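You operate a simulated robot arm through the tools that you are given. There is no shell and no other tool. Be economical: measure what you need, move in short steps, check, and stop when the job is done.

You are at the controls of a simulated two-armed robot. One attempt, no reset.

## Task
Store the relay from the glass case in the top counter drawer.
Fine: shut the drawer and the door and lock the case again; leave its light. Set down upright: what you pick out. Where these are worked on the way, their far stop is far enough and under half their travel is too little: top counter drawer.

The check looks at the end state, three seconds after you hand in, the way a careful person would. Anything else that was tipped, shoved, dropped, spilled or broken makes it a failure.

## Robot
Two 7-joint arms with two-finger parallel grippers on one trunk, on a base that drives. Base frame: it is fixed to the floor where the robot stands at the start and does not move with it; the origin is under the middle of the robot, x ahead of it, y to its left, z up. Readings come in cm, rad, newtons and seconds.
The left shoulder is at the start at [7, 16.3, 104.5], the right one opposite. With the tool pointing down near the work surface each hand reaches from about 36 to 88 cm from the robot's upright axis, wherever it stands, measured 20 degrees to its own side. Places, roughly: case light switch [100, 40, 60]; glass case [110, -10, 80]; lock knob [90, 0, 60]; pl dr1 [80, -110, 60]; right glass door [90, -30, 80]; top counter drawer [70, -110, 60]. Payload 3.43 kg a hand.
Tool frame (each hand has its own): the origin (TCP) lies between the finger pads and is the grasp point; the fingertips stand 3.4 cm ahead of it; z points along the fingers, y is the line along which they close. Largest opening 12.8 cm; finger width 2.4, thickness 1.2; the body of the gripper, 4.8 by 13 cm, starts 9.6 cm behind the TCP.
Orientation is that of the tool frame in the base frame, as a unit quaternion [x, y, z, w]. With the fingers straight down and closing along the base's y, the tool's x points along the base's -x, its y along +y and its z along -z.

## Interface
- The arms move only by the tool move_arm. It takes "left_increments", "right_increments" or both (then of equal length, played together; a hand with none holds still); each is a list of rows, each an object (a shift or turn left out is 0, a gripper value left out holds the last) with "offset": the shift along the tool's x, y, z in cm, a list of three; "rotation": the turn, a rotation vector about the tool's x, y, z in degrees, a list of three; "claw": the opening, from 0 (shut) to 1 (fully open). In form: [{"offset": [tx, ty, tz], "rotation": [rx, ry, rz], "claw": claw}, ...]. A call has 1 to 12 rows; each row shifts and turns the commanded pose from where the row before left it, along the tool's axes as they then stand. A row lasts 0.2 s, in which the tool goes at most 5 cm and 0.15 rad; a call with a longer step from one row to the next is refused whole, and so is a gripper value outside its range. A pose out of reach is approached as far as the arm can. The call stops where the force on the tool passes 40 N (or 10 N more than at its start, if that is more) or the arm is blocked; 0.2 s more then pass. The fingers move at their own pace (about 15.3 cm/s each) and stop on an object; they squeeze with about 38 N. The grip force told is the motor's: it shows also when the fingers shut on nothing. Time passes only in rows, and 0.2 s behind the last, so rows that do not move let the fingers close. It gives the time, the measured TCP pose, the force on the tool (base axes), the opening and the grip force at its end, in the units of the frame above (readings bear some noise), with the torque about the TCP (base axes, N m) and any sound that the robot's microphone picked up, and new pictures: "show" is both (left out), scene, wrist or none (wrist: the cameras of the hands that moved).
- Cameras (640 x 400 px; columns grow to the right, rows downward): "scene" is now at [12.63, -4.54, 127.65]; the picture's right is [-0.52, -0.85, 0.00], its down [-0.46, 0.28, -0.84] and it looks along [0.72, -0.44, -0.54] (base axes); focal length 270 px, centre (320, 200). "left" rides on the left gripper at [7.6, 1.1, -16] in its tool frame; the picture's right is [-0.15, 0.99, 0.00], its down [-0.88, -0.13, -0.46] and it looks along [-0.45, -0.07, 0.89] (tool axes); focal length 234 px, centre (320, 200). "right" rides on the right gripper at [7.6, -1.1, -16] in its tool frame; the picture's right is [0.15, 0.99, 0.00], its down [-0.88, 0.13, -0.46] and it looks along [-0.45, 0.07, 0.89] (tool axes); focal length 234 px, centre (320, 200). There is no depth. A picture from a camera that has moved, and an enlarged one, comes with that camera's place and axes in the base frame and with its lens.
- raise_lower(by): slides the trunk up (or, below 0, down) by that many cm; the arms and the scene camera ride with it, the base frame stays. It gives what a move gives, with no picture.
- steer(legs): drives the robot by 1 to 6 legs, each [ahead, left, turn to the left] in cm, cm and rad, along the robot's own axes; the way and the turn of a leg run together, so that a leg with both is an arc; at most 150 cm and 3.142 rad a leg. The arms and the cameras ride along, it lands a little off, and it stops where it bumps. It gives what a move gives, and a new picture of the scene camera.
- turn_head(pan, tilt): turns the head with the scene camera to pan (to the left, within 1.501 rad either way) and tilt (down, from -0.506 to 1.204), counted from straight ahead of the robot. It gives what a move gives, and a new picture of the scene camera.
- close_up(camera, box): a new picture of the part [left, top, right, bottom] of that camera's present view, enlarged. No time passes.
- hand_in(): hands the job in; it is judged then, once.

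Work in short steps. Places have to be worked out from the pictures, the camera data and where the tool is seen: move nearer, look again, correct. Check each grasp and each placing, and mend what went wrong. You have 120 turns and 260 pictures in all, those below and enlarged ones among them. Open the grippers and draw the arms clear of the work before you hand the job in, unless the task says otherwise; then end with one line.

The tools are called after ">>>" as a command line: name --argument value ..., lists and objects as JSON in quotes. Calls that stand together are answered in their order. move_arm: Moves the arms, as the interface text tells. Its arguments: {"type":"object","properties":{"left_increments":{"type":"array","items":{"type":"object","properties":{"offset":{"type":"array","items":{"type":"number"}},"rotation":{"type":"array","items":{"type":"number"}},"claw":{"type":"number"}}}},"right_increments":{"type":"array","items":{"type":"object","properties":{"offset":{"type":"array","items":{"type":"number"}},"rotation":{"type":"array","items":{"type":"number"}},"claw":{"type":"number"}}}},"show":{"type":"string","enum":["both","scene","wrist","none"]}},"required":[]} The other tools are called the same way: raise_lower (by) slides the trunk up or down; steer (legs) drives the base; turn_head (pan, tilt) turns the head that bears the scene camera; close_up (camera, box) takes an enlarged picture of a part of a camera's view; hand_in () hands the job in.

At the start:

```text
t: 0.0
left_eef_pos: [63.52, -6.91, 97.79]
left_tool_rot: [0.0, 1.0, 0.001, 0.0]
left_contact_force: [-1.3, 0.3, -0.4]
left_wrist_torque: [-0.01, 0.01, 0.01]
left_grip_width: 12.81
left_finger_force: 0.1
right_eef_pos: [41.48, -43.52, 106.13]
right_tool_rot: [0.0, 1.0, 0.0, 0.0]
right_contact_force: [-0.4, 0.1, -0.2]
right_wrist_torque: [0.02, 0.0, -0.01]
right_grip_width: 12.82
right_finger_force: 0.1
trunk travel left (down, up): [-52.5, 41.5]
robot x, y, heading: [-0.54, 0.02, -0.003]
head pan, tilt: [-0.552, 0.572]
```

scene: 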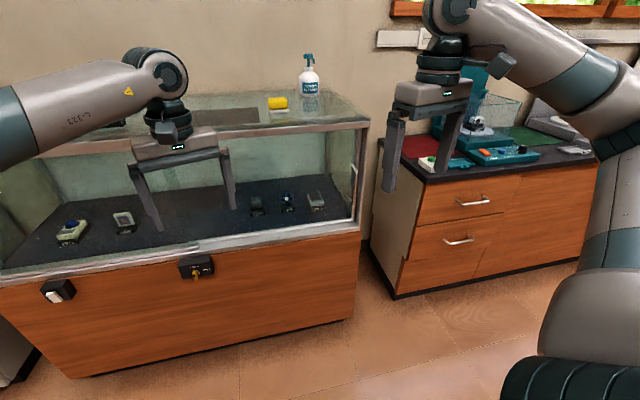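
right: 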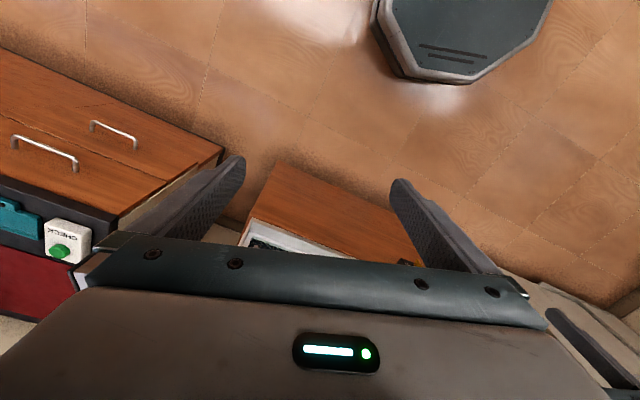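
left: 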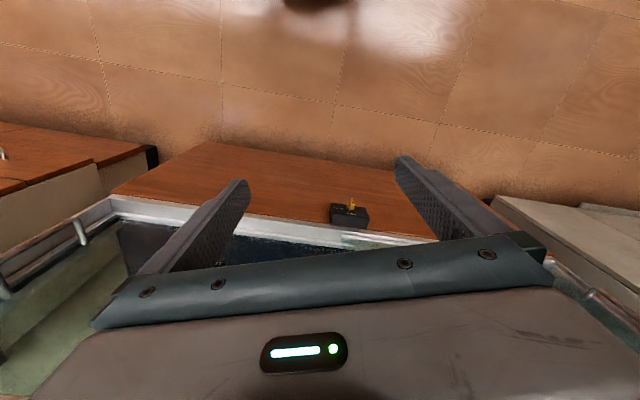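

The scene shows the case with five items, a lock under it, a light switch to the left and the counter at right. I look at enlarged pictures first.

>>> close_up --camera "scene" --box '[30, 170, 230, 310]'

>>> close_up --camera "scene" --box '[220, 130, 380, 240]'

>>> close_up --camera "scene" --box '[370, 100, 610, 290]'

```text
2.86 times, centred on (130, 240) of scene
camera zoom: at [12.63, -4.54, 127.65], right [-0.52, -0.85, 0.0], down [-0.46, 0.28, -0.84], along [0.72, -0.44, -0.54], focal length 770 px, centre (863, 86)
```

zoom: 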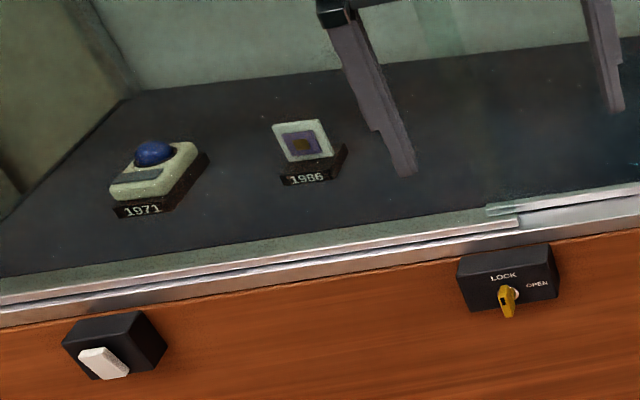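

```text
3.64 times, centred on (300, 185) of scene
camera zoom: at [12.63, -4.54, 127.65], right [-0.52, -0.85, 0.0], down [-0.46, 0.28, -0.84], along [0.72, -0.44, -0.54], focal length 981 px, centre (393, 254)
```

zoom: 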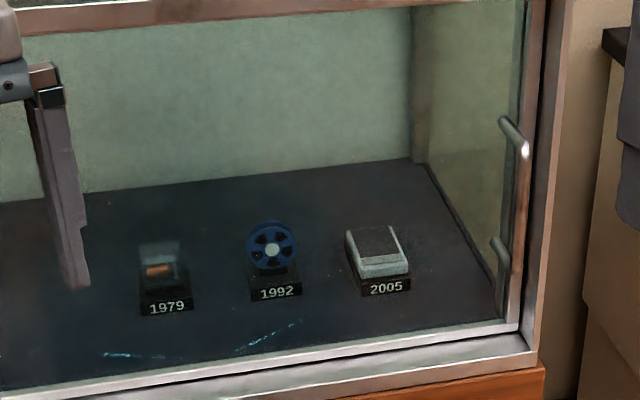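

```text
2.11 times, centred on (490, 195) of scene
camera zoom: at [12.63, -4.54, 127.65], right [-0.52, -0.85, 0.0], down [-0.46, 0.28, -0.84], along [0.72, -0.44, -0.54], focal length 568 px, centre (-38, 210)
```

zoom: 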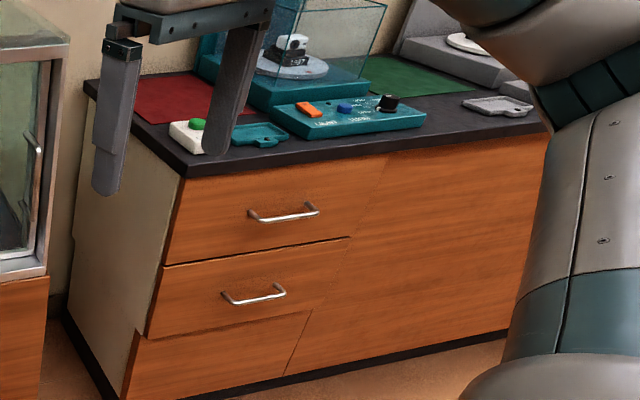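

The relay is evidently the 1979 block with the copper coil. The case front is turned about -0.32 rad, so I turn the robot square to it in place and look again.

>>> steer --legs '[[0, 0, -0.32]]'

>>> turn_head --pan 0.1 --tilt 0.6

```text
t: 1.4
left_eef_pos: [58.08, -26.24, 97.86]
left_tool_rot: [0.157, 0.988, -0.001, 0.0]
left_contact_force: [-1.1, -0.1, 0.4]
left_wrist_torque: [0.0, -0.03, -0.02]
left_grip_width: 12.81
left_finger_force: 0.2
right_eef_pos: [25.88, -54.18, 106.1]
right_tool_rot: [0.157, 0.988, 0.0, 0.0]
right_contact_force: [-0.1, 0.1, -0.3]
right_wrist_torque: [0.05, -0.03, 0.01]
right_grip_width: 12.8
right_finger_force: 0.1
trunk travel left (down, up): [-52.5, 41.5]
robot x, y, heading: [-0.05, 0.12, -0.316]
head pan, tilt: [-0.552, 0.572]
camera scene: at [10.52, -8.28, 127.65], right [-0.76, -0.65, 0.0], down [-0.35, 0.41, -0.84], along [0.54, -0.64, -0.54], focal length 270 px, centre (320, 200)
```

scene: 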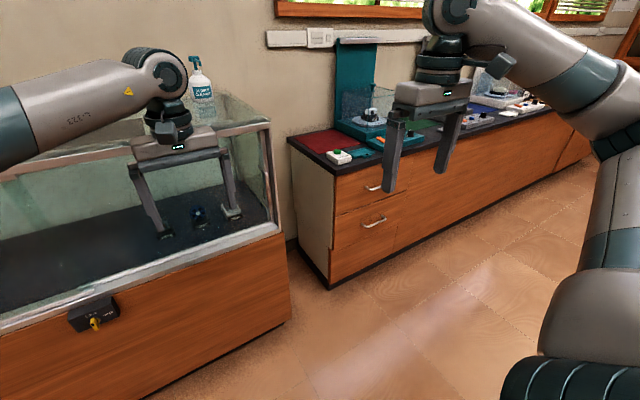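

```text
t: 2.4
left_eef_pos: [58.16, -26.25, 97.89]
left_tool_rot: [0.157, 0.988, 0.0, 0.0]
left_contact_force: [-0.2, -0.2, -0.7]
left_wrist_torque: [-0.04, -0.01, 0.01]
left_grip_width: 12.78
left_finger_force: 0.0
right_eef_pos: [26.05, -54.34, 106.14]
right_tool_rot: [0.157, 0.988, 0.0, 0.0]
right_contact_force: [-1.1, 0.5, -0.4]
right_wrist_torque: [0.02, 0.0, -0.02]
right_grip_width: 12.83
right_finger_force: 0.0
trunk travel left (down, up): [-52.5, 41.5]
robot x, y, heading: [-0.17, 0.28, -0.317]
head pan, tilt: [0.099, 0.6]
camera scene: at [13.41, -3.35, 127.4], right [-0.22, -0.98, 0.0], down [-0.55, 0.12, -0.82], along [0.81, -0.18, -0.57], focal length 270 px, centre (320, 200)
```

scene: 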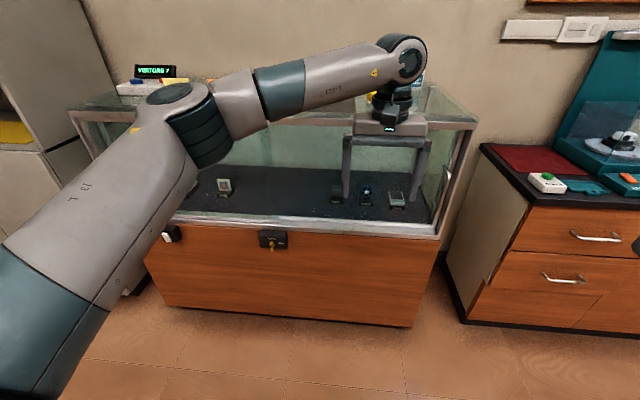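

The case front lies at about 80 cm along my heading, with the lock to the left of centre. I bring the left hand back and left, then pitch it to point forward.

>>> move_arm --left_increments '[{"offset": [2.2, 4.2, 0], "claw": 0.3}, {"offset": [2.2, 4.2, 0]}, {"offset": [2.2, 4.2, 0]}, {"offset": [2.2, 4.2, 0]}, {"offset": [2.2, 4.2, 0]}, {"offset": [2.2, 4.2, 0]}]' --show "none"

>>> move_arm --left_increments '[{"rotation": [0, -8.2, 0]}, {"rotation": [0, -8.2, 0]}, {"rotation": [0, -8.2, 0]}, {"rotation": [0, -8.2, 0]}, {"rotation": [0, -8.2, 0]}, {"rotation": [0, -8.2, 0]}, {"rotation": [0, -8.2, 0]}, {"rotation": [0, -8.2, 0]}, {"rotation": [0, -8.2, 0]}, {"rotation": [0, -8.2, 0]}, {"rotation": [0, -8, 0]}]' --show "both"

```text
t: 3.8
left_eef_pos: [53.27, 2.07, 97.71]
left_tool_rot: [0.158, 0.987, 0.001, 0.0]
left_contact_force: [-0.7, 0.0, 0.2]
left_wrist_torque: [-0.01, -0.02, -0.01]
left_grip_width: 3.84
left_finger_force: 0.1
right_eef_pos: [25.91, -54.06, 106.31]
right_tool_rot: [0.158, 0.988, 0.0, 0.0]
right_contact_force: [-1.0, -0.3, -0.2]
right_wrist_torque: [-0.08, 0.0, -0.01]
right_grip_width: 12.81
right_finger_force: 0.0
trunk travel left (down, up): [-52.5, 41.5]
robot x, y, heading: [0.04, 0.15, -0.313]
head pan, tilt: [0.099, 0.6]
```

```text
t: 6.2
left_eef_pos: [61.75, -4.47, 100.39]
left_tool_rot: [0.128, 0.767, -0.106, 0.62]
left_contact_force: [-0.6, 0.2, -0.5]
left_wrist_torque: [-0.01, 0.01, -0.07]
left_grip_width: 3.85
left_finger_force: 0.0
left hand out of reach, approached as far as the arm can: row 5, 6, 7, 8, 9, 10, 11
right_eef_pos: [26.02, -54.06, 106.16]
right_tool_rot: [0.157, 0.988, -0.001, 0.0]
right_contact_force: [-0.1, -0.2, 0.4]
right_wrist_torque: [-0.02, 0.04, 0.0]
right_grip_width: 12.8
right_finger_force: 0.1
trunk travel left (down, up): [-52.5, 41.5]
robot x, y, heading: [-0.08, 0.08, -0.315]
head pan, tilt: [0.099, 0.6]
camera scene: at [13.53, -3.21, 127.39], right [-0.21, -0.98, 0.0], down [-0.55, 0.12, -0.82], along [0.81, -0.18, -0.57], focal length 270 px, centre (320, 200)
camera left: at [45.89, 2.28, 96.21], right [0.35, 0.93, 0.14], down [-0.29, -0.03, 0.96], along [0.89, -0.38, 0.26], focal length 234 px, centre (320, 200)
```

scene: 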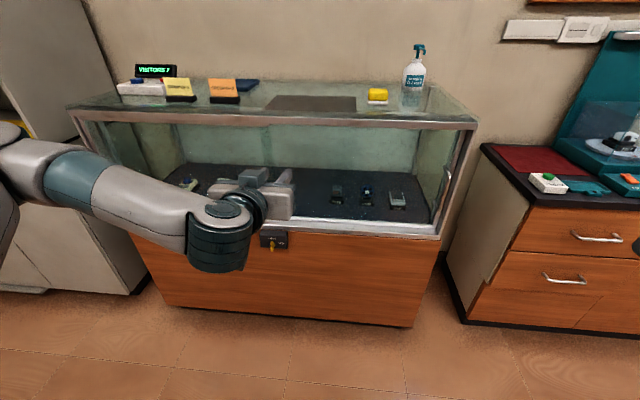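
left: 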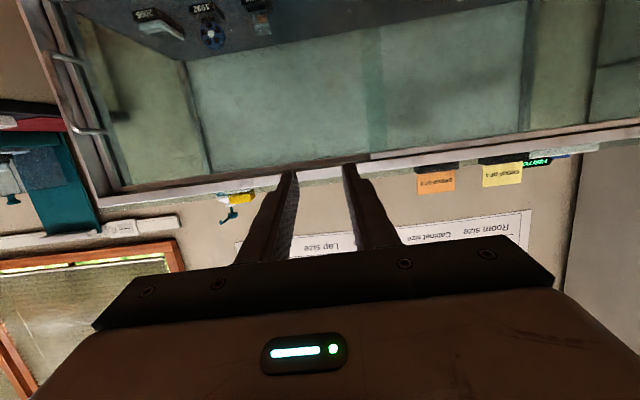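

The hand can point forward only from about 60 cm out, so I stay back: I square up, drive 8 cm ahead and lower the trunk.

>>> steer --legs '[[6, 0, -0.037]]'

>>> raise_lower --by -20

>>> turn_head --pan 0.1 --tilt 0.6

>>> close_up --camera "scene" --box '[200, 100, 520, 300]'

```text
t: 7.2
left_eef_pos: [67.32, -8.83, 100.37]
left_tool_rot: [0.143, 0.764, -0.118, 0.618]
left_contact_force: [0.9, -0.8, 0.2]
left_wrist_torque: [0.0, -0.04, -0.02]
left_grip_width: 3.81
left_finger_force: 0.0
right_eef_pos: [29.65, -57.19, 105.97]
right_tool_rot: [0.177, 0.984, 0.0, 0.0]
right_contact_force: [0.8, 0.0, 0.1]
right_wrist_torque: [0.05, 0.06, -0.01]
right_grip_width: 12.82
right_finger_force: 0.1
trunk travel left (down, up): [-52.5, 41.5]
robot x, y, heading: [5.82, -1.62, -0.351]
head pan, tilt: [0.099, 0.6]
camera scene: at [19.02, -5.85, 127.38], right [-0.25, -0.97, 0.0], down [-0.55, 0.14, -0.82], along [0.8, -0.21, -0.57], focal length 270 px, centre (320, 200)
```

scene: 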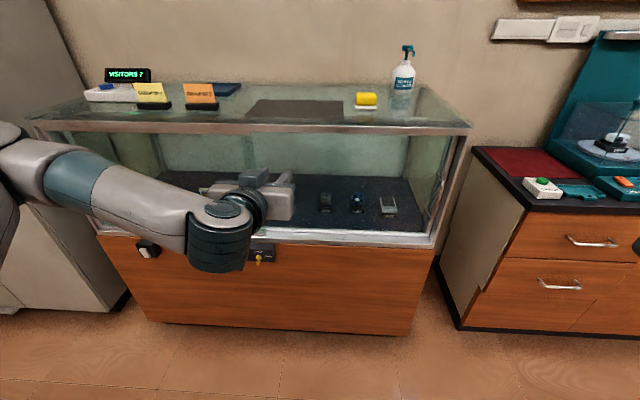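

```text
t: 9.4
left_eef_pos: [67.09, -8.9, 80.53]
left_tool_rot: [0.143, 0.764, -0.117, 0.618]
left_contact_force: [-0.4, 0.2, -0.4]
left_wrist_torque: [0.02, 0.02, 0.03]
left_grip_width: 3.84
left_finger_force: 0.0
right_eef_pos: [29.47, -57.18, 86.07]
right_tool_rot: [0.176, 0.984, 0.0, 0.001]
right_contact_force: [0.5, 0.1, -0.2]
right_wrist_torque: [0.0, -0.03, -0.01]
right_grip_width: 12.8
right_finger_force: 0.1
trunk travel left (down, up): [-32.5, 61.5]
robot x, y, heading: [5.68, -2.11, -0.355]
head pan, tilt: [0.099, 0.6]
```

```text
t: 10.0
left_eef_pos: [67.16, -8.84, 80.47]
left_tool_rot: [0.143, 0.764, -0.117, 0.619]
left_contact_force: [0.2, 0.4, -0.4]
left_wrist_torque: [-0.02, -0.01, -0.01]
left_grip_width: 3.84
left_finger_force: 0.1
right_eef_pos: [29.53, -57.07, 86.15]
right_tool_rot: [0.176, 0.984, 0.0, 0.0]
right_contact_force: [0.2, 0.1, -0.1]
right_wrist_torque: [-0.01, -0.02, -0.01]
right_grip_width: 12.82
right_finger_force: 0.0
trunk travel left (down, up): [-32.5, 61.5]
robot x, y, heading: [5.66, -1.82, -0.355]
head pan, tilt: [0.099, 0.6]
camera scene: at [18.88, -5.78, 107.4], right [-0.25, -0.97, 0.0], down [-0.55, 0.14, -0.82], along [0.8, -0.21, -0.57], focal length 270 px, centre (320, 200)
```

scene: 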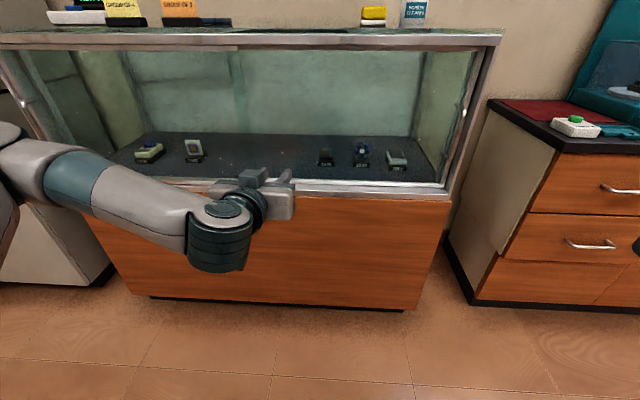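

```text
2.00 times, centred on (360, 200) of scene
camera zoom: at [18.88, -5.78, 107.4], right [-0.25, -0.97, 0.0], down [-0.55, 0.14, -0.82], along [0.8, -0.21, -0.57], focal length 539 px, centre (240, 200)
```

zoom: 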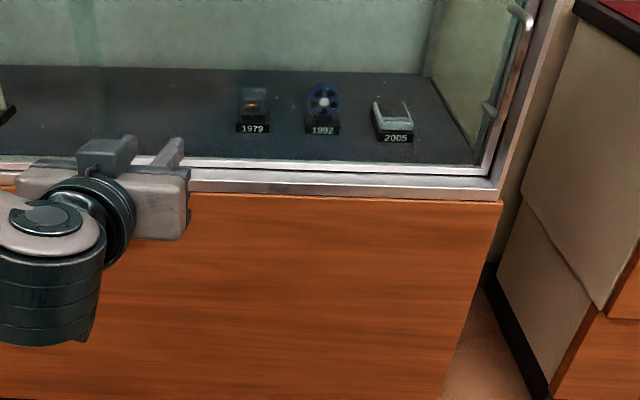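

Triangulating the two heights puts the case front rail at n≈88, floor z≈63, and the lock about 27 cm left at z≈58 — farther and lower than I first assumed. I drive 10 cm ahead and look down at the lock.

>>> steer --legs '[[9, 0, 0]]'

>>> move_arm --left_increments '[{"offset": [4, 2, -0.5]}, {"offset": [4, 2, -0.5]}, {"offset": [4, 2, -0.5]}, {"offset": [4, 2, -0.5]}]' --show "both"

```text
t: 11.1
left_eef_pos: [75.37, -11.75, 80.43]
left_tool_rot: [0.142, 0.765, -0.116, 0.617]
left_contact_force: [0.7, 0.3, 0.2]
left_wrist_torque: [0.01, 0.02, 0.01]
left_grip_width: 3.84
left_finger_force: 0.2
right_eef_pos: [37.78, -60.22, 86.1]
right_tool_rot: [0.176, 0.984, 0.0, -0.001]
right_contact_force: [0.6, 0.0, 0.3]
right_wrist_torque: [0.03, 0.03, 0.01]
right_grip_width: 12.77
right_finger_force: 0.2
trunk travel left (down, up): [-32.5, 61.5]
robot x, y, heading: [13.8, -4.8, -0.358]
head pan, tilt: [0.099, 0.6]
camera scene: at [27.19, -8.81, 107.38], right [-0.25, -0.97, 0.0], down [-0.55, 0.14, -0.82], along [0.8, -0.21, -0.57], focal length 270 px, centre (320, 200)
```

scene: 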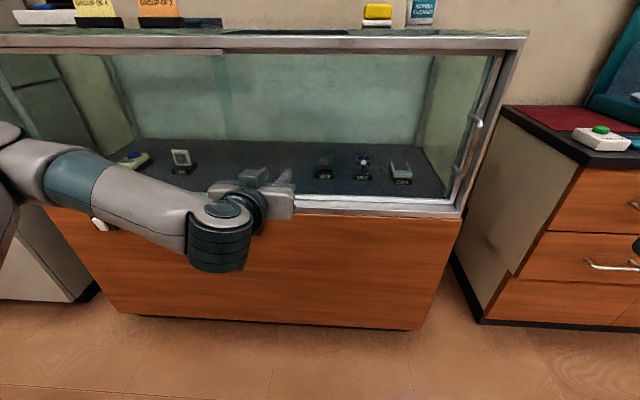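

```text
t: 12.1
left_eef_pos: [71.85, -13.09, 69.34]
left_tool_rot: [0.137, 0.767, -0.11, 0.617]
left_contact_force: [0.8, -0.1, -0.1]
left_wrist_torque: [0.03, 0.03, -0.03]
left_grip_width: 3.84
left_finger_force: 0.1
left hand out of reach, approached as far as the arm can: row 1, 2, 3, 4
right_eef_pos: [37.87, -60.17, 86.19]
right_tool_rot: [0.175, 0.984, 0.0, -0.001]
right_contact_force: [0.9, 0.2, 0.5]
right_wrist_torque: [-0.01, 0.03, -0.03]
right_grip_width: 12.81
right_finger_force: 0.1
trunk travel left (down, up): [-32.5, 61.5]
robot x, y, heading: [13.84, -4.86, -0.353]
head pan, tilt: [0.099, 0.6]
camera scene: at [27.15, -8.76, 107.4], right [-0.25, -0.97, 0.0], down [-0.55, 0.14, -0.82], along [0.8, -0.21, -0.57], focal length 270 px, centre (320, 200)
camera left: at [55.97, -6.12, 65.31], right [0.37, 0.92, 0.14], down [-0.29, -0.03, 0.96], along [0.88, -0.4, 0.25], focal length 234 px, centre (320, 200)
```

scene: 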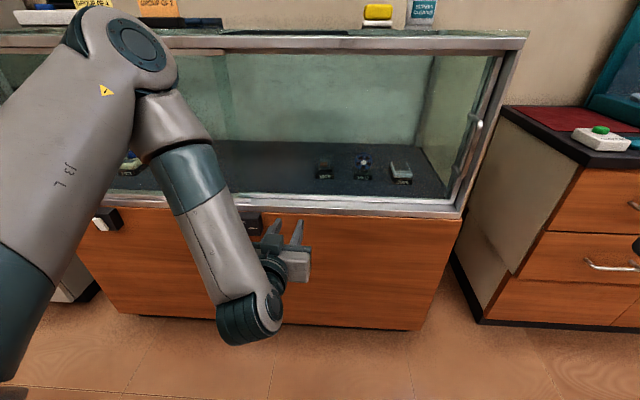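
left: 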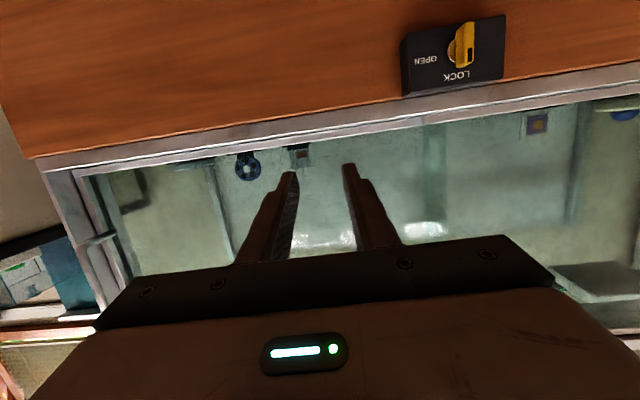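

The wrist view confirms the key near t≈28.5, z≈57.7. I lower the trunk to its height and move the hand 16 cm left with a little forward.

>>> raise_lower --by -12

>>> move_arm --left_increments '[{"offset": [0, 4, 0.5]}, {"offset": [0, 4, 0.5]}, {"offset": [0, 4, 0.5]}, {"offset": [0, 4, 0.5]}]' --show "both"

```text
t: 13.6
left_eef_pos: [71.67, -13.23, 57.37]
left_tool_rot: [0.137, 0.767, -0.11, 0.617]
left_contact_force: [-0.6, 0.2, 1.1]
left_wrist_torque: [0.01, 0.0, -0.05]
left_grip_width: 3.86
left_finger_force: 0.1
right_eef_pos: [37.79, -60.13, 74.07]
right_tool_rot: [0.176, 0.984, 0.0, 0.0]
right_contact_force: [0.6, 0.3, 0.2]
right_wrist_torque: [-0.03, 0.0, 0.0]
right_grip_width: 12.82
right_finger_force: 0.0
trunk travel left (down, up): [-20.5, 73.5]
robot x, y, heading: [13.87, -5.21, -0.352]
head pan, tilt: [0.099, 0.6]
```

```text
t: 14.6
left_eef_pos: [75.52, -10.46, 62.82]
left_tool_rot: [0.133, 0.772, -0.102, 0.613]
left_contact_force: [0.7, 0.6, -0.5]
left_wrist_torque: [-0.01, 0.02, 0.01]
left_grip_width: 3.86
left_finger_force: 0.0
left hand out of reach, approached as far as the arm can: row 1, 2, 3, 4
right_eef_pos: [37.85, -60.07, 74.09]
right_tool_rot: [0.176, 0.984, 0.0, 0.0]
right_contact_force: [1.0, 0.5, -0.1]
right_wrist_torque: [-0.04, -0.01, 0.0]
right_grip_width: 12.82
right_finger_force: 0.1
trunk travel left (down, up): [-20.5, 73.5]
robot x, y, heading: [13.89, -5.08, -0.353]
head pan, tilt: [0.099, 0.6]
camera scene: at [27.09, -8.73, 95.4], right [-0.25, -0.97, 0.0], down [-0.55, 0.14, -0.82], along [0.8, -0.21, -0.57], focal length 270 px, centre (320, 200)
camera left: at [59.52, -3.63, 58.98], right [0.36, 0.92, 0.15], down [-0.28, -0.05, 0.96], along [0.89, -0.38, 0.24], focal length 234 px, centre (320, 200)
```

scene: 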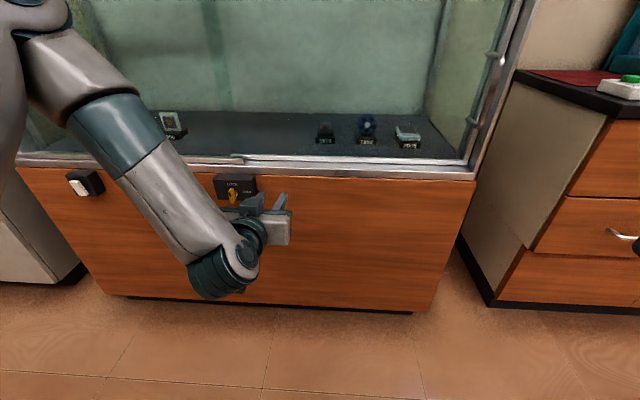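
left: 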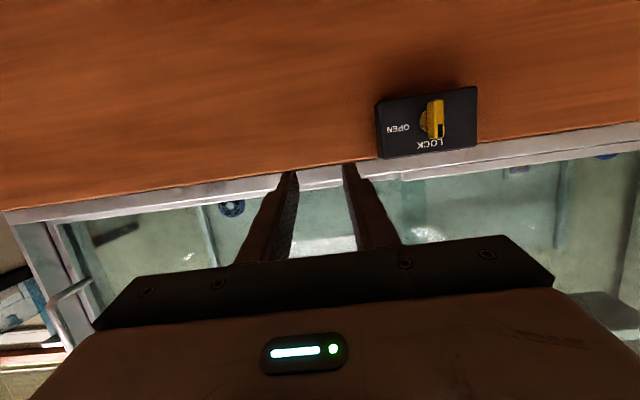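

The key sits at about n=84.5, t=28.9, z=58. I move forward a little to see if the commanded level pose gets into reach.

>>> move_arm --left_increments '[{"offset": [0, 0, 2]}, {"offset": [0, 0, 2]}]' --show "none"

```text
t: 15.2
left_eef_pos: [78.46, -13.22, 62.97]
left_tool_rot: [0.135, 0.769, -0.106, 0.616]
left_contact_force: [0.8, 0.1, 0.2]
left_wrist_torque: [-0.03, 0.0, 0.03]
left_grip_width: 3.86
left_finger_force: 0.1
left hand out of reach, approached as far as the arm can: row 1, 2
right_eef_pos: [37.79, -60.21, 74.09]
right_tool_rot: [0.175, 0.985, 0.0, -0.001]
right_contact_force: [0.3, 1.1, -1.0]
right_wrist_torque: [0.0, 0.01, -0.01]
right_grip_width: 12.81
right_finger_force: 0.0
trunk travel left (down, up): [-20.5, 73.5]
robot x, y, heading: [13.89, -4.87, -0.354]
head pan, tilt: [0.099, 0.6]
```

Still clipped by a joint limit; I give back pitch to let the pose become reachable.

>>> move_arm --left_increments '[{"rotation": [0, 8, 0]}, {"rotation": [0, 8, 0]}, {"rotation": [0, 8, 0]}, {"rotation": [0, 8, 0]}]' --show "wrist"

```text
t: 16.2
left_eef_pos: [78.28, -13.2, 63.0]
left_tool_rot: [0.162, 0.908, -0.068, 0.38]
left_contact_force: [0.1, 0.2, -0.8]
left_wrist_torque: [0.06, 0.01, -0.02]
left_grip_width: 3.85
left_finger_force: 0.1
right_eef_pos: [37.71, -60.09, 74.14]
right_tool_rot: [0.175, 0.985, 0.001, 0.0]
right_contact_force: [-0.2, -0.2, 0.7]
right_wrist_torque: [-0.02, -0.03, 0.01]
right_grip_width: 12.8
right_finger_force: 0.0
trunk travel left (down, up): [-20.5, 73.5]
robot x, y, heading: [13.9, -4.69, -0.354]
head pan, tilt: [0.099, 0.6]
camera left: at [63.02, -6.25, 68.68], right [0.44, 0.89, 0.1], down [0.23, -0.22, 0.95], along [0.87, -0.39, -0.3], focal length 234 px, centre (320, 200)
```

left: 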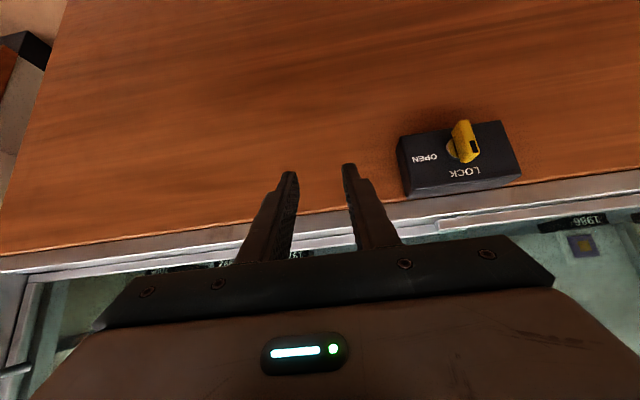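

The commanded pose restarts from the measured one; the wrist bend limits pitch when the shoulder is high. I move the hand left and up, then lower the trunk so that the forearm comes in level.

>>> move_arm --left_increments '[{"offset": [-3, 3.5, -3]}, {"offset": [-3, 3.5, -3]}, {"offset": [-2, 3.5, -2]}, {"offset": [-2, 3.3, -2]}]' --show "none"

>>> raise_lower --by -18

>>> move_arm --left_increments '[{"rotation": [0, -8, 0]}, {"rotation": [0, -8, 0]}, {"rotation": [0, -8, 0]}, {"rotation": [0, -8, 0]}, {"rotation": [0, -6, 0]}, {"rotation": [0, -6, 0]}]' --show "both"

```text
refused: row 1 steps farther than a row can; nothing moved
```

```text
t: 18.2
left_eef_pos: [78.33, -13.13, 45.05]
left_tool_rot: [0.161, 0.908, -0.067, 0.382]
left_contact_force: [0.2, -0.5, 0.6]
left_wrist_torque: [0.01, 0.03, 0.01]
left_grip_width: 3.87
left_finger_force: 0.1
right_eef_pos: [37.72, -60.13, 56.13]
right_tool_rot: [0.175, 0.984, 0.0, 0.0]
right_contact_force: [-0.7, 0.0, 0.9]
right_wrist_torque: [0.01, -0.02, -0.03]
right_grip_width: 12.81
right_finger_force: 0.0
trunk travel left (down, up): [-2.5, 91.5]
robot x, y, heading: [13.78, -5.09, -0.352]
head pan, tilt: [0.099, 0.6]
```

```text
t: 19.6
left_eef_pos: [75.4, -16.99, 46.4]
left_tool_rot: [0.123, 0.7, -0.121, 0.693]
left_contact_force: [-0.3, -0.6, -1.0]
left_wrist_torque: [-0.02, 0.01, -0.05]
left_grip_width: 3.81
left_finger_force: 0.1
left hand out of reach, approached as far as the arm can: row 4, 5, 6
right_eef_pos: [37.82, -60.24, 56.15]
right_tool_rot: [0.174, 0.985, 0.0, -0.001]
right_contact_force: [0.8, 0.1, 0.3]
right_wrist_torque: [-0.03, -0.02, -0.02]
right_grip_width: 12.78
right_finger_force: 0.0
trunk travel left (down, up): [-2.5, 91.5]
robot x, y, heading: [13.98, -5.22, -0.353]
head pan, tilt: [0.099, 0.6]
camera scene: at [27.08, -8.76, 77.4], right [-0.25, -0.97, 0.0], down [-0.55, 0.14, -0.82], along [0.8, -0.21, -0.57], focal length 270 px, centre (320, 200)
camera left: at [60.66, -10.45, 38.97], right [0.33, 0.93, 0.15], down [-0.46, 0.03, 0.89], along [0.82, -0.36, 0.44], focal length 234 px, centre (320, 200)
```

scene: 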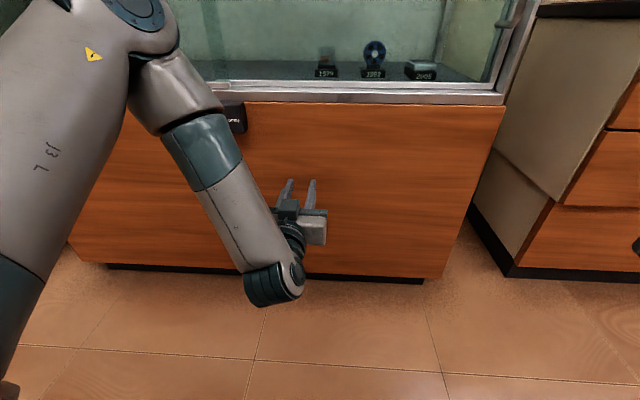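
left: 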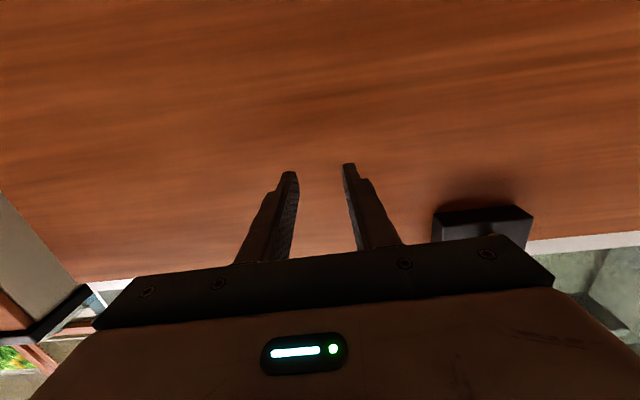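

The tool is now level and square to the case. I move up 11.6 and left 19 to stand in front of the key.

>>> move_arm --left_increments '[{"offset": [-2.3, 3.8, 0]}, {"offset": [-2.3, 3.8, 0]}, {"offset": [-2.3, 3.8, 0]}, {"offset": [-2.3, 3.8, 0]}, {"offset": [-2.3, 3.8, 0]}]' --show "both"

```text
t: 20.8
left_eef_pos: [78.24, -5.5, 63.4]
left_tool_rot: [0.124, 0.701, -0.121, 0.691]
left_contact_force: [0.0, -0.1, -0.5]
left_wrist_torque: [-0.01, 0.0, -0.02]
left_grip_width: 3.83
left_finger_force: 0.0
left hand out of reach, approached as far as the arm can: row 1, 2, 3, 4, 5
right_eef_pos: [37.73, -60.18, 56.13]
right_tool_rot: [0.175, 0.985, 0.0, 0.0]
right_contact_force: [-0.3, -0.3, -0.1]
right_wrist_torque: [0.02, -0.01, -0.04]
right_grip_width: 12.8
right_finger_force: 0.0
trunk travel left (down, up): [-2.5, 91.5]
robot x, y, heading: [13.57, -4.88, -0.35]
head pan, tilt: [0.099, 0.6]
camera scene: at [27.09, -8.76, 77.4], right [-0.25, -0.97, 0.0], down [-0.55, 0.14, -0.82], along [0.8, -0.21, -0.57], focal length 270 px, centre (320, 200)
camera left: at [63.37, 1.14, 55.98], right [0.34, 0.93, 0.15], down [-0.46, 0.03, 0.89], along [0.82, -0.37, 0.44], focal length 234 px, centre (320, 200)
```

scene: 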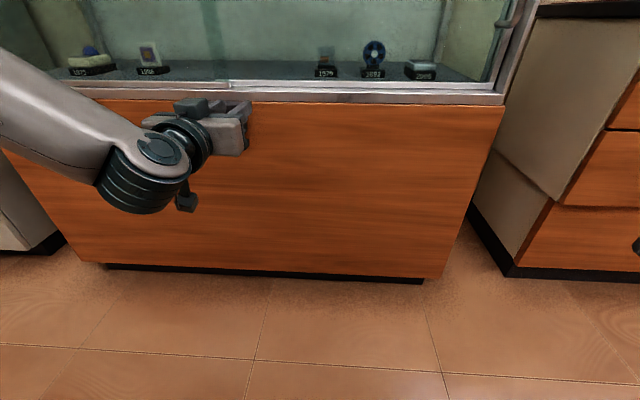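
left: 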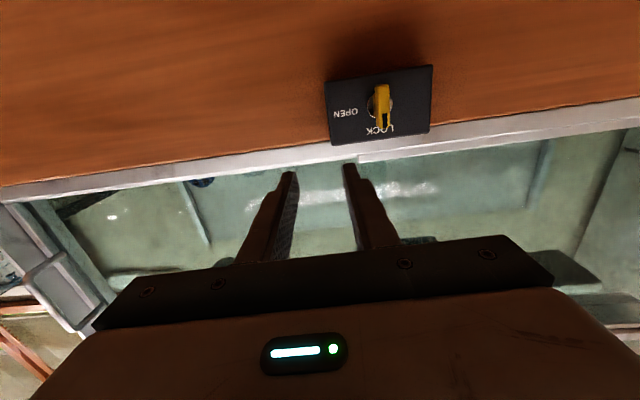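

The key is now at t≈28.7, z≈58.4; the hand must go 5 cm down and 7 cm left.

>>> move_arm --left_increments '[{"offset": [1.7, 2.3, 0]}, {"offset": [1.7, 2.3, 0]}, {"offset": [1.6, 2.3, 0]}]' --show "wrist"

```text
t: 21.6
left_eef_pos: [78.9, -1.65, 64.6]
left_tool_rot: [0.124, 0.705, -0.12, 0.688]
left_contact_force: [0.6, -0.7, 0.3]
left_wrist_torque: [0.0, 0.0, 0.05]
left_grip_width: 3.84
left_finger_force: 0.1
left hand out of reach, approached as far as the arm can: row 1, 2, 3
right_eef_pos: [37.86, -60.12, 56.22]
right_tool_rot: [0.176, 0.984, -0.001, 0.0]
right_contact_force: [-0.6, 0.1, -0.1]
right_wrist_torque: [0.0, 0.03, 0.04]
right_grip_width: 12.8
right_finger_force: 0.1
trunk travel left (down, up): [-2.5, 91.5]
robot x, y, heading: [14.01, -4.95, -0.35]
head pan, tilt: [0.099, 0.6]
camera left: at [63.96, 4.9, 57.38], right [0.34, 0.93, 0.15], down [-0.45, 0.02, 0.89], along [0.82, -0.37, 0.43], focal length 234 px, centre (320, 200)
```

left: 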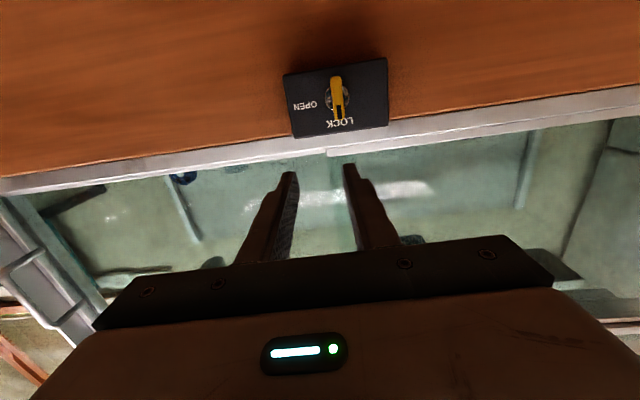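

The hand cannot go lower this close, so I back the robot 12 cm off for a straighter arm and then go forward and down.

>>> steer --legs '[[-12, 0, 0]]'

>>> move_arm --left_increments '[{"offset": [1, 0.6, 4]}, {"offset": [1.2, 0.6, 4]}, {"offset": [1.5, 0.6, 3]}, {"offset": [2, 0.6, 0]}]' --show "wrist"

```text
t: 22.8
left_eef_pos: [67.7, 2.58, 64.77]
left_tool_rot: [0.124, 0.705, -0.12, 0.688]
left_contact_force: [-0.2, -0.3, 1.1]
left_wrist_torque: [-0.01, 0.0, 0.0]
left_grip_width: 3.84
left_finger_force: 0.0
right_eef_pos: [26.77, -56.04, 56.08]
right_tool_rot: [0.174, 0.985, 0.0, 0.0]
right_contact_force: [-0.5, -0.8, 0.6]
right_wrist_torque: [-0.04, 0.01, -0.02]
right_grip_width: 12.79
right_finger_force: 0.0
trunk travel left (down, up): [-2.5, 91.5]
robot x, y, heading: [2.94, -0.96, -0.353]
head pan, tilt: [0.099, 0.6]
camera scene: at [16.0, -4.68, 77.4], right [-0.25, -0.97, 0.0], down [-0.55, 0.14, -0.82], along [0.8, -0.2, -0.57], focal length 270 px, centre (320, 200)
```

scene: 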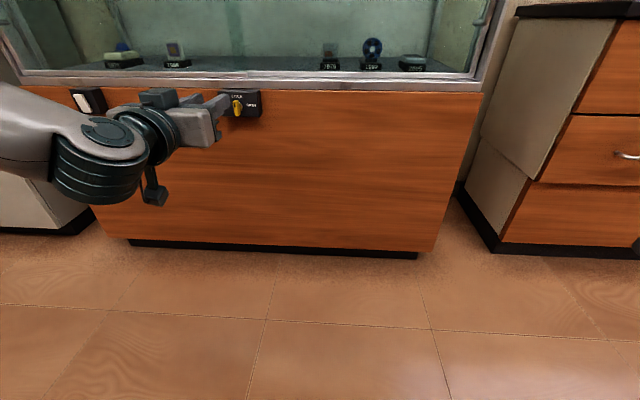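

```text
t: 23.8
left_eef_pos: [72.72, 1.64, 62.97]
left_tool_rot: [0.122, 0.704, -0.118, 0.689]
left_contact_force: [-0.2, -0.3, 1.1]
left_wrist_torque: [-0.02, 0.01, -0.02]
left_grip_width: 3.86
left_finger_force: 0.1
left hand out of reach, approached as far as the arm can: row 2, 3, 4
right_eef_pos: [26.82, -55.91, 56.19]
right_tool_rot: [0.174, 0.985, 0.0, -0.001]
right_contact_force: [0.0, -0.2, 0.7]
right_wrist_torque: [0.0, 0.01, 0.01]
right_grip_width: 12.81
right_finger_force: 0.1
trunk travel left (down, up): [-2.5, 91.5]
robot x, y, heading: [3.09, -0.99, -0.346]
head pan, tilt: [0.099, 0.6]
camera left: at [57.9, 8.1, 55.76], right [0.34, 0.93, 0.15], down [-0.45, 0.02, 0.89], along [0.83, -0.37, 0.43], focal length 234 px, centre (320, 200)
```

left: 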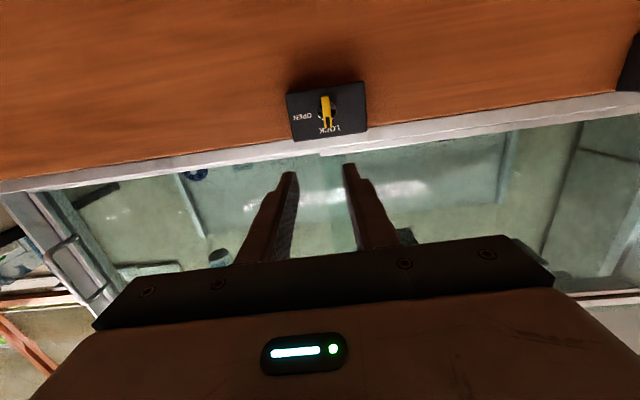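

The arm is too folded at this range; I back off 12 cm more so the forearm can point forward, then extend.

>>> steer --legs '[[-12, 0, 0]]'

>>> move_arm --left_increments '[{"offset": [0, 0.3, 4]}, {"offset": [0, 0.3, 4]}, {"offset": [0, 0.3, 4]}, {"offset": [0.5, 0.3, 3]}, {"offset": [1, 0.3, 3]}]' --show "wrist"

```text
t: 25.0
left_eef_pos: [61.42, 5.84, 63.05]
left_tool_rot: [0.122, 0.705, -0.118, 0.689]
left_contact_force: [-1.0, 0.4, -0.1]
left_wrist_torque: [0.03, -0.01, 0.01]
left_grip_width: 3.83
left_finger_force: 0.1
right_eef_pos: [15.65, -51.85, 56.22]
right_tool_rot: [0.172, 0.985, 0.0, 0.001]
right_contact_force: [0.5, -0.2, 0.5]
right_wrist_torque: [0.04, 0.03, -0.02]
right_grip_width: 12.79
right_finger_force: 0.0
trunk travel left (down, up): [-2.5, 91.5]
robot x, y, heading: [-8.72, 3.63, -0.348]
head pan, tilt: [0.099, 0.6]
camera scene: at [4.66, -0.53, 77.4], right [-0.25, -0.97, 0.0], down [-0.55, 0.14, -0.82], along [0.8, -0.2, -0.57], focal length 270 px, centre (320, 200)
```

scene: 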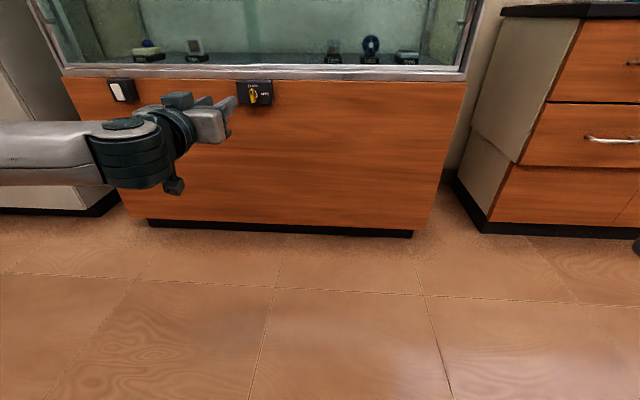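

```text
t: 26.2
left_eef_pos: [76.52, 9.61, 58.54]
left_tool_rot: [0.123, 0.705, -0.119, 0.688]
left_contact_force: [-0.2, 0.2, 1.1]
left_wrist_torque: [-0.01, 0.01, -0.01]
left_grip_width: 3.82
left_finger_force: 0.1
left hand out of reach, approached as far as the arm can: row 1, 2, 3, 4, 5
right_eef_pos: [15.7, -51.84, 56.2]
right_tool_rot: [0.174, 0.985, 0.0, 0.0]
right_contact_force: [-0.1, -0.4, 0.3]
right_wrist_torque: [-0.01, -0.02, 0.0]
right_grip_width: 12.84
right_finger_force: 0.1
trunk travel left (down, up): [-2.5, 91.5]
robot x, y, heading: [-8.95, 3.14, -0.348]
head pan, tilt: [0.099, 0.6]
camera left: at [61.62, 16.27, 51.33], right [0.34, 0.93, 0.15], down [-0.45, 0.02, 0.89], along [0.83, -0.37, 0.43], focal length 234 px, centre (320, 200)
```

left: 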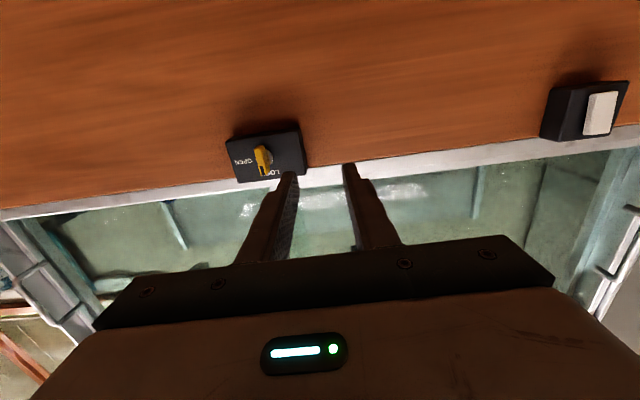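

The solver is sliding along a wrist limit. I pitch the hand down to free it, extend, and then pitch up again.

>>> move_arm --left_increments '[{"rotation": [0, 8, 0]}, {"rotation": [0, 8, 0]}, {"rotation": [0, 8, 0]}, {"rotation": [0, 8, 0]}, {"rotation": [0, 8, 0]}, {"offset": [-2, -2, 2]}, {"offset": [-2, -2, 2]}, {"offset": [-2, -2, 2]}]' --show "scene"

```text
t: 28.0
left_eef_pos: [82.59, 1.09, 59.09]
left_tool_rot: [0.155, 0.898, -0.07, 0.406]
left_contact_force: [-0.4, -0.2, 0.3]
left_wrist_torque: [-0.02, 0.01, 0.0]
left_grip_width: 3.84
left_finger_force: 0.0
right_eef_pos: [15.6, -51.91, 56.23]
right_tool_rot: [0.173, 0.985, 0.0, 0.0]
right_contact_force: [-0.2, 1.0, -0.7]
right_wrist_torque: [-0.07, 0.0, 0.01]
right_grip_width: 12.79
right_finger_force: 0.1
trunk travel left (down, up): [-2.5, 91.5]
robot x, y, heading: [-8.56, 3.46, -0.344]
head pan, tilt: [0.099, 0.6]
camera scene: at [4.66, -0.52, 77.4], right [-0.25, -0.97, 0.0], down [-0.55, 0.14, -0.82], along [0.8, -0.2, -0.57], focal length 270 px, centre (320, 200)
```

scene: 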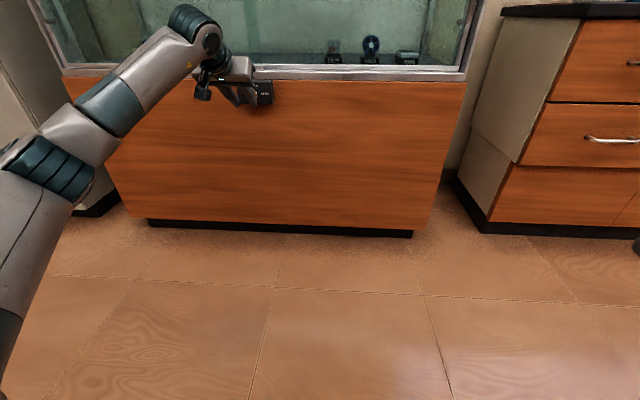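

Now extended nicely with the TCP at n≈77, t≈29. I pitch the hand back up to level.

>>> move_arm --left_increments '[{"rotation": [0, -8, 0]}, {"rotation": [0, -8, 0]}, {"rotation": [0, -8, 0]}, {"rotation": [0, -8, 0]}, {"rotation": [0, -8, 0]}]' --show "both"

```text
t: 29.2
left_eef_pos: [82.42, 1.16, 59.14]
left_tool_rot: [0.126, 0.727, -0.115, 0.665]
left_contact_force: [0.2, -1.4, 0.5]
left_wrist_torque: [0.01, -0.03, -0.03]
left_grip_width: 3.89
left_finger_force: 0.2
left hand out of reach, approached as far as the arm can: row 5
right_eef_pos: [15.64, -51.75, 56.26]
right_tool_rot: [0.172, 0.985, 0.0, 0.0]
right_contact_force: [0.0, 0.4, -0.1]
right_wrist_torque: [-0.01, -0.01, 0.01]
right_grip_width: 12.78
right_finger_force: 0.1
trunk travel left (down, up): [-2.5, 91.5]
robot x, y, heading: [-8.64, 3.65, -0.345]
head pan, tilt: [0.099, 0.6]
camera scene: at [4.66, -0.53, 77.41], right [-0.25, -0.97, 0.0], down [-0.55, 0.14, -0.82], along [0.8, -0.2, -0.57], focal length 270 px, centre (320, 200)
camera left: at [67.18, 7.79, 52.98], right [0.34, 0.93, 0.15], down [-0.4, 0.0, 0.92], along [0.85, -0.37, 0.37], focal length 234 px, centre (320, 200)
```

scene: 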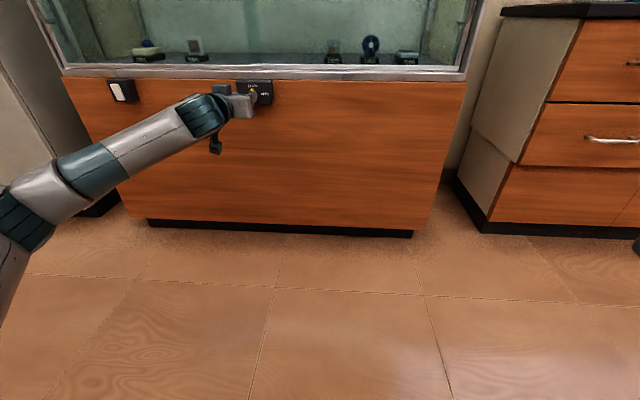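
left: 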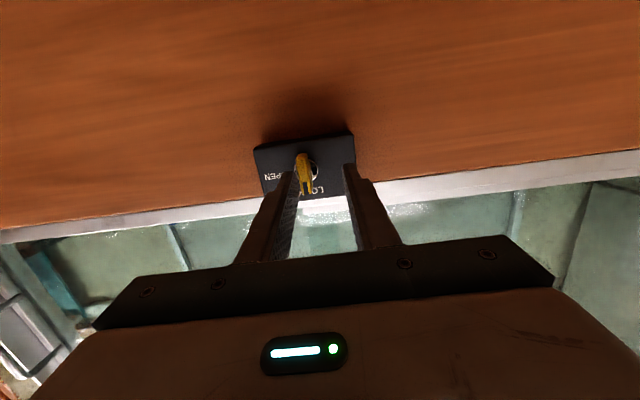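

The key is about 1.6 cm right of the hand axis. I take a close-up before advancing.

>>> move_arm --left_increments '[{"offset": [0.6, -1.6, 1], "claw": 0.4}]' --show "none"

>>> close_up --camera "left" --box '[240, 90, 400, 190]'

>>> close_up --camera "scene" --box '[190, 60, 310, 135]'

```text
t: 29.6
left_eef_pos: [82.73, 0.41, 58.75]
left_tool_rot: [0.126, 0.73, -0.114, 0.662]
left_contact_force: [1.0, 0.8, 0.2]
left_wrist_torque: [-0.02, 0.03, -0.01]
left_grip_width: 5.12
left_finger_force: 0.0
left hand out of reach, approached as far as the arm can: row 1
right_eef_pos: [15.58, -51.87, 56.11]
right_tool_rot: [0.174, 0.985, -0.001, 0.0]
right_contact_force: [-0.2, 0.7, -0.3]
right_wrist_torque: [-0.04, -0.01, 0.0]
right_grip_width: 12.78
right_finger_force: 0.0
trunk travel left (down, up): [-2.5, 91.5]
robot x, y, heading: [-8.55, 3.06, -0.342]
head pan, tilt: [0.099, 0.6]
```

```text
4.00 times, centred on (320, 140) of left
camera zoom: at [67.41, 7.16, 52.73], right [0.35, 0.93, 0.15], down [-0.39, 0.0, 0.92], along [0.85, -0.38, 0.36], focal length 937 px, centre (320, 440)
```

zoom: 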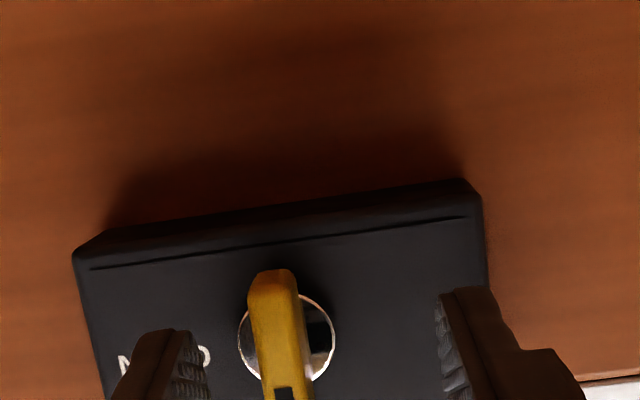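

```text
5.33 times, centred on (250, 98) of scene
camera zoom: at [4.69, -0.51, 77.39], right [-0.25, -0.97, 0.0], down [-0.55, 0.14, -0.82], along [0.8, -0.2, -0.57], focal length 1438 px, centre (693, 747)
```

zoom: 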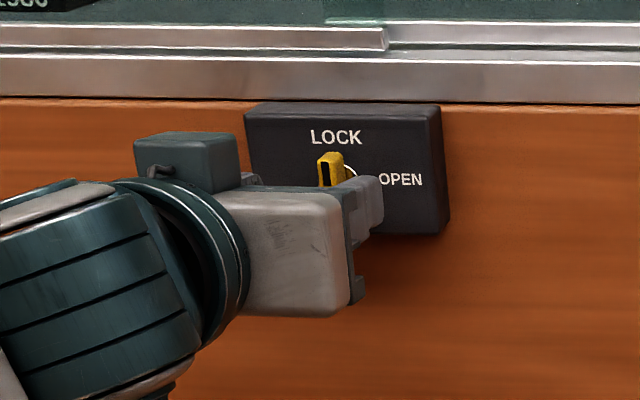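

The key bow is a vertical flat between the fingers. I pitch down 5° to stay off the limit, shift right 0.9 and advance.

>>> move_arm --left_increments '[{"offset": [0, -0.9, 0], "rotation": [0, 5, 0]}, {"offset": [0, 0, 2]}, {"offset": [0, 0, 2]}]' --show "none"

>>> close_up --camera "left" --box '[240, 90, 400, 190]'

>>> close_up --camera "scene" --box '[190, 60, 310, 135]'

```text
t: 30.3
left_eef_pos: [84.36, -1.03, 58.43]
left_tool_rot: [0.129, 0.758, -0.107, 0.63]
left_contact_force: [-9.0, 2.5, 1.8]
left_wrist_torque: [0.0, -0.07, 0.28]
left_grip_width: 5.13
left_finger_force: 0.0
right_eef_pos: [15.58, -51.81, 56.24]
right_tool_rot: [0.172, 0.985, 0.0, 0.0]
right_contact_force: [0.7, -0.3, 0.4]
right_wrist_torque: [-0.02, 0.02, -0.02]
right_grip_width: 12.82
right_finger_force: 0.0
trunk travel left (down, up): [-2.5, 91.5]
robot x, y, heading: [-8.83, 3.03, -0.349]
head pan, tilt: [0.099, 0.6]
stopped in row 3 (left hand): the force on the tool passed its limit at 98 N (the readings are from after the stop); the commanded pose is now the measured one
```

```text
4.00 times, centred on (320, 140) of left
camera zoom: at [68.61, 5.67, 53.83], right [0.35, 0.92, 0.14], down [-0.31, -0.03, 0.95], along [0.88, -0.38, 0.28], focal length 937 px, centre (320, 440)
```

zoom: 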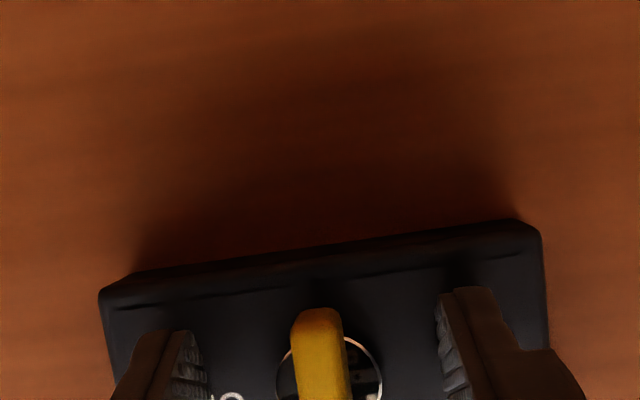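

```text
5.33 times, centred on (250, 98) of scene
camera zoom: at [4.58, -0.48, 77.42], right [-0.24, -0.97, 0.0], down [-0.55, 0.14, -0.83], along [0.8, -0.2, -0.56], focal length 1438 px, centre (693, 747)
```

zoom: 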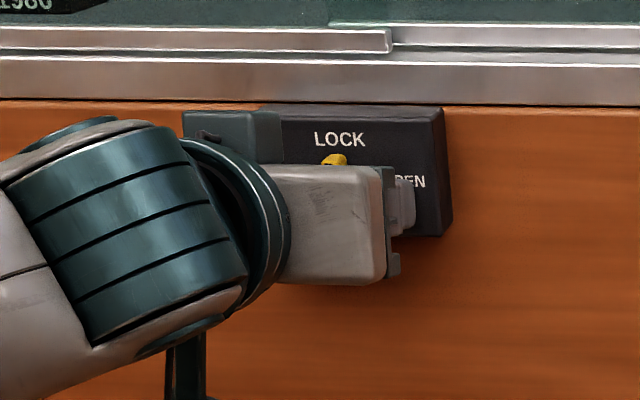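

The tips touched the lock face, so the key is well between the fingers. I back off 0.7 cm and close.

>>> move_arm --left_increments '[{"offset": [0, 0, -0.7]}, {"claw": 0}, {"claw": 0}, {"claw": 0}]' --show "none"

>>> close_up --camera "left" --box '[240, 90, 400, 190]'

```text
t: 31.3
left_eef_pos: [83.81, -0.82, 58.41]
left_tool_rot: [0.13, 0.758, -0.108, 0.63]
left_contact_force: [-17.1, 7.5, -3.2]
left_wrist_torque: [-0.05, -0.12, 0.82]
left_grip_width: 1.01
left_finger_force: 43.7
right_eef_pos: [15.64, -51.67, 56.11]
right_tool_rot: [0.171, 0.985, 0.0, 0.0]
right_contact_force: [-0.2, 0.8, -0.9]
right_wrist_torque: [0.0, 0.0, 0.01]
right_grip_width: 12.78
right_finger_force: 0.0
trunk travel left (down, up): [-2.5, 91.5]
robot x, y, heading: [-8.43, 3.57, -0.344]
head pan, tilt: [0.099, 0.6]
```

```text
4.00 times, centred on (320, 140) of left
camera zoom: at [67.97, 5.95, 53.83], right [0.35, 0.92, 0.14], down [-0.31, -0.03, 0.95], along [0.88, -0.38, 0.28], focal length 937 px, centre (320, 440)
```

zoom: 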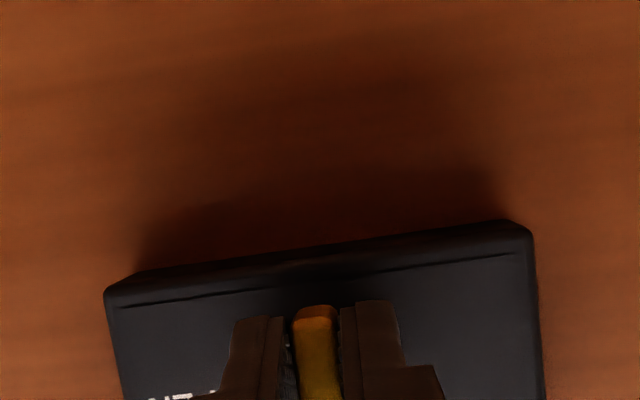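

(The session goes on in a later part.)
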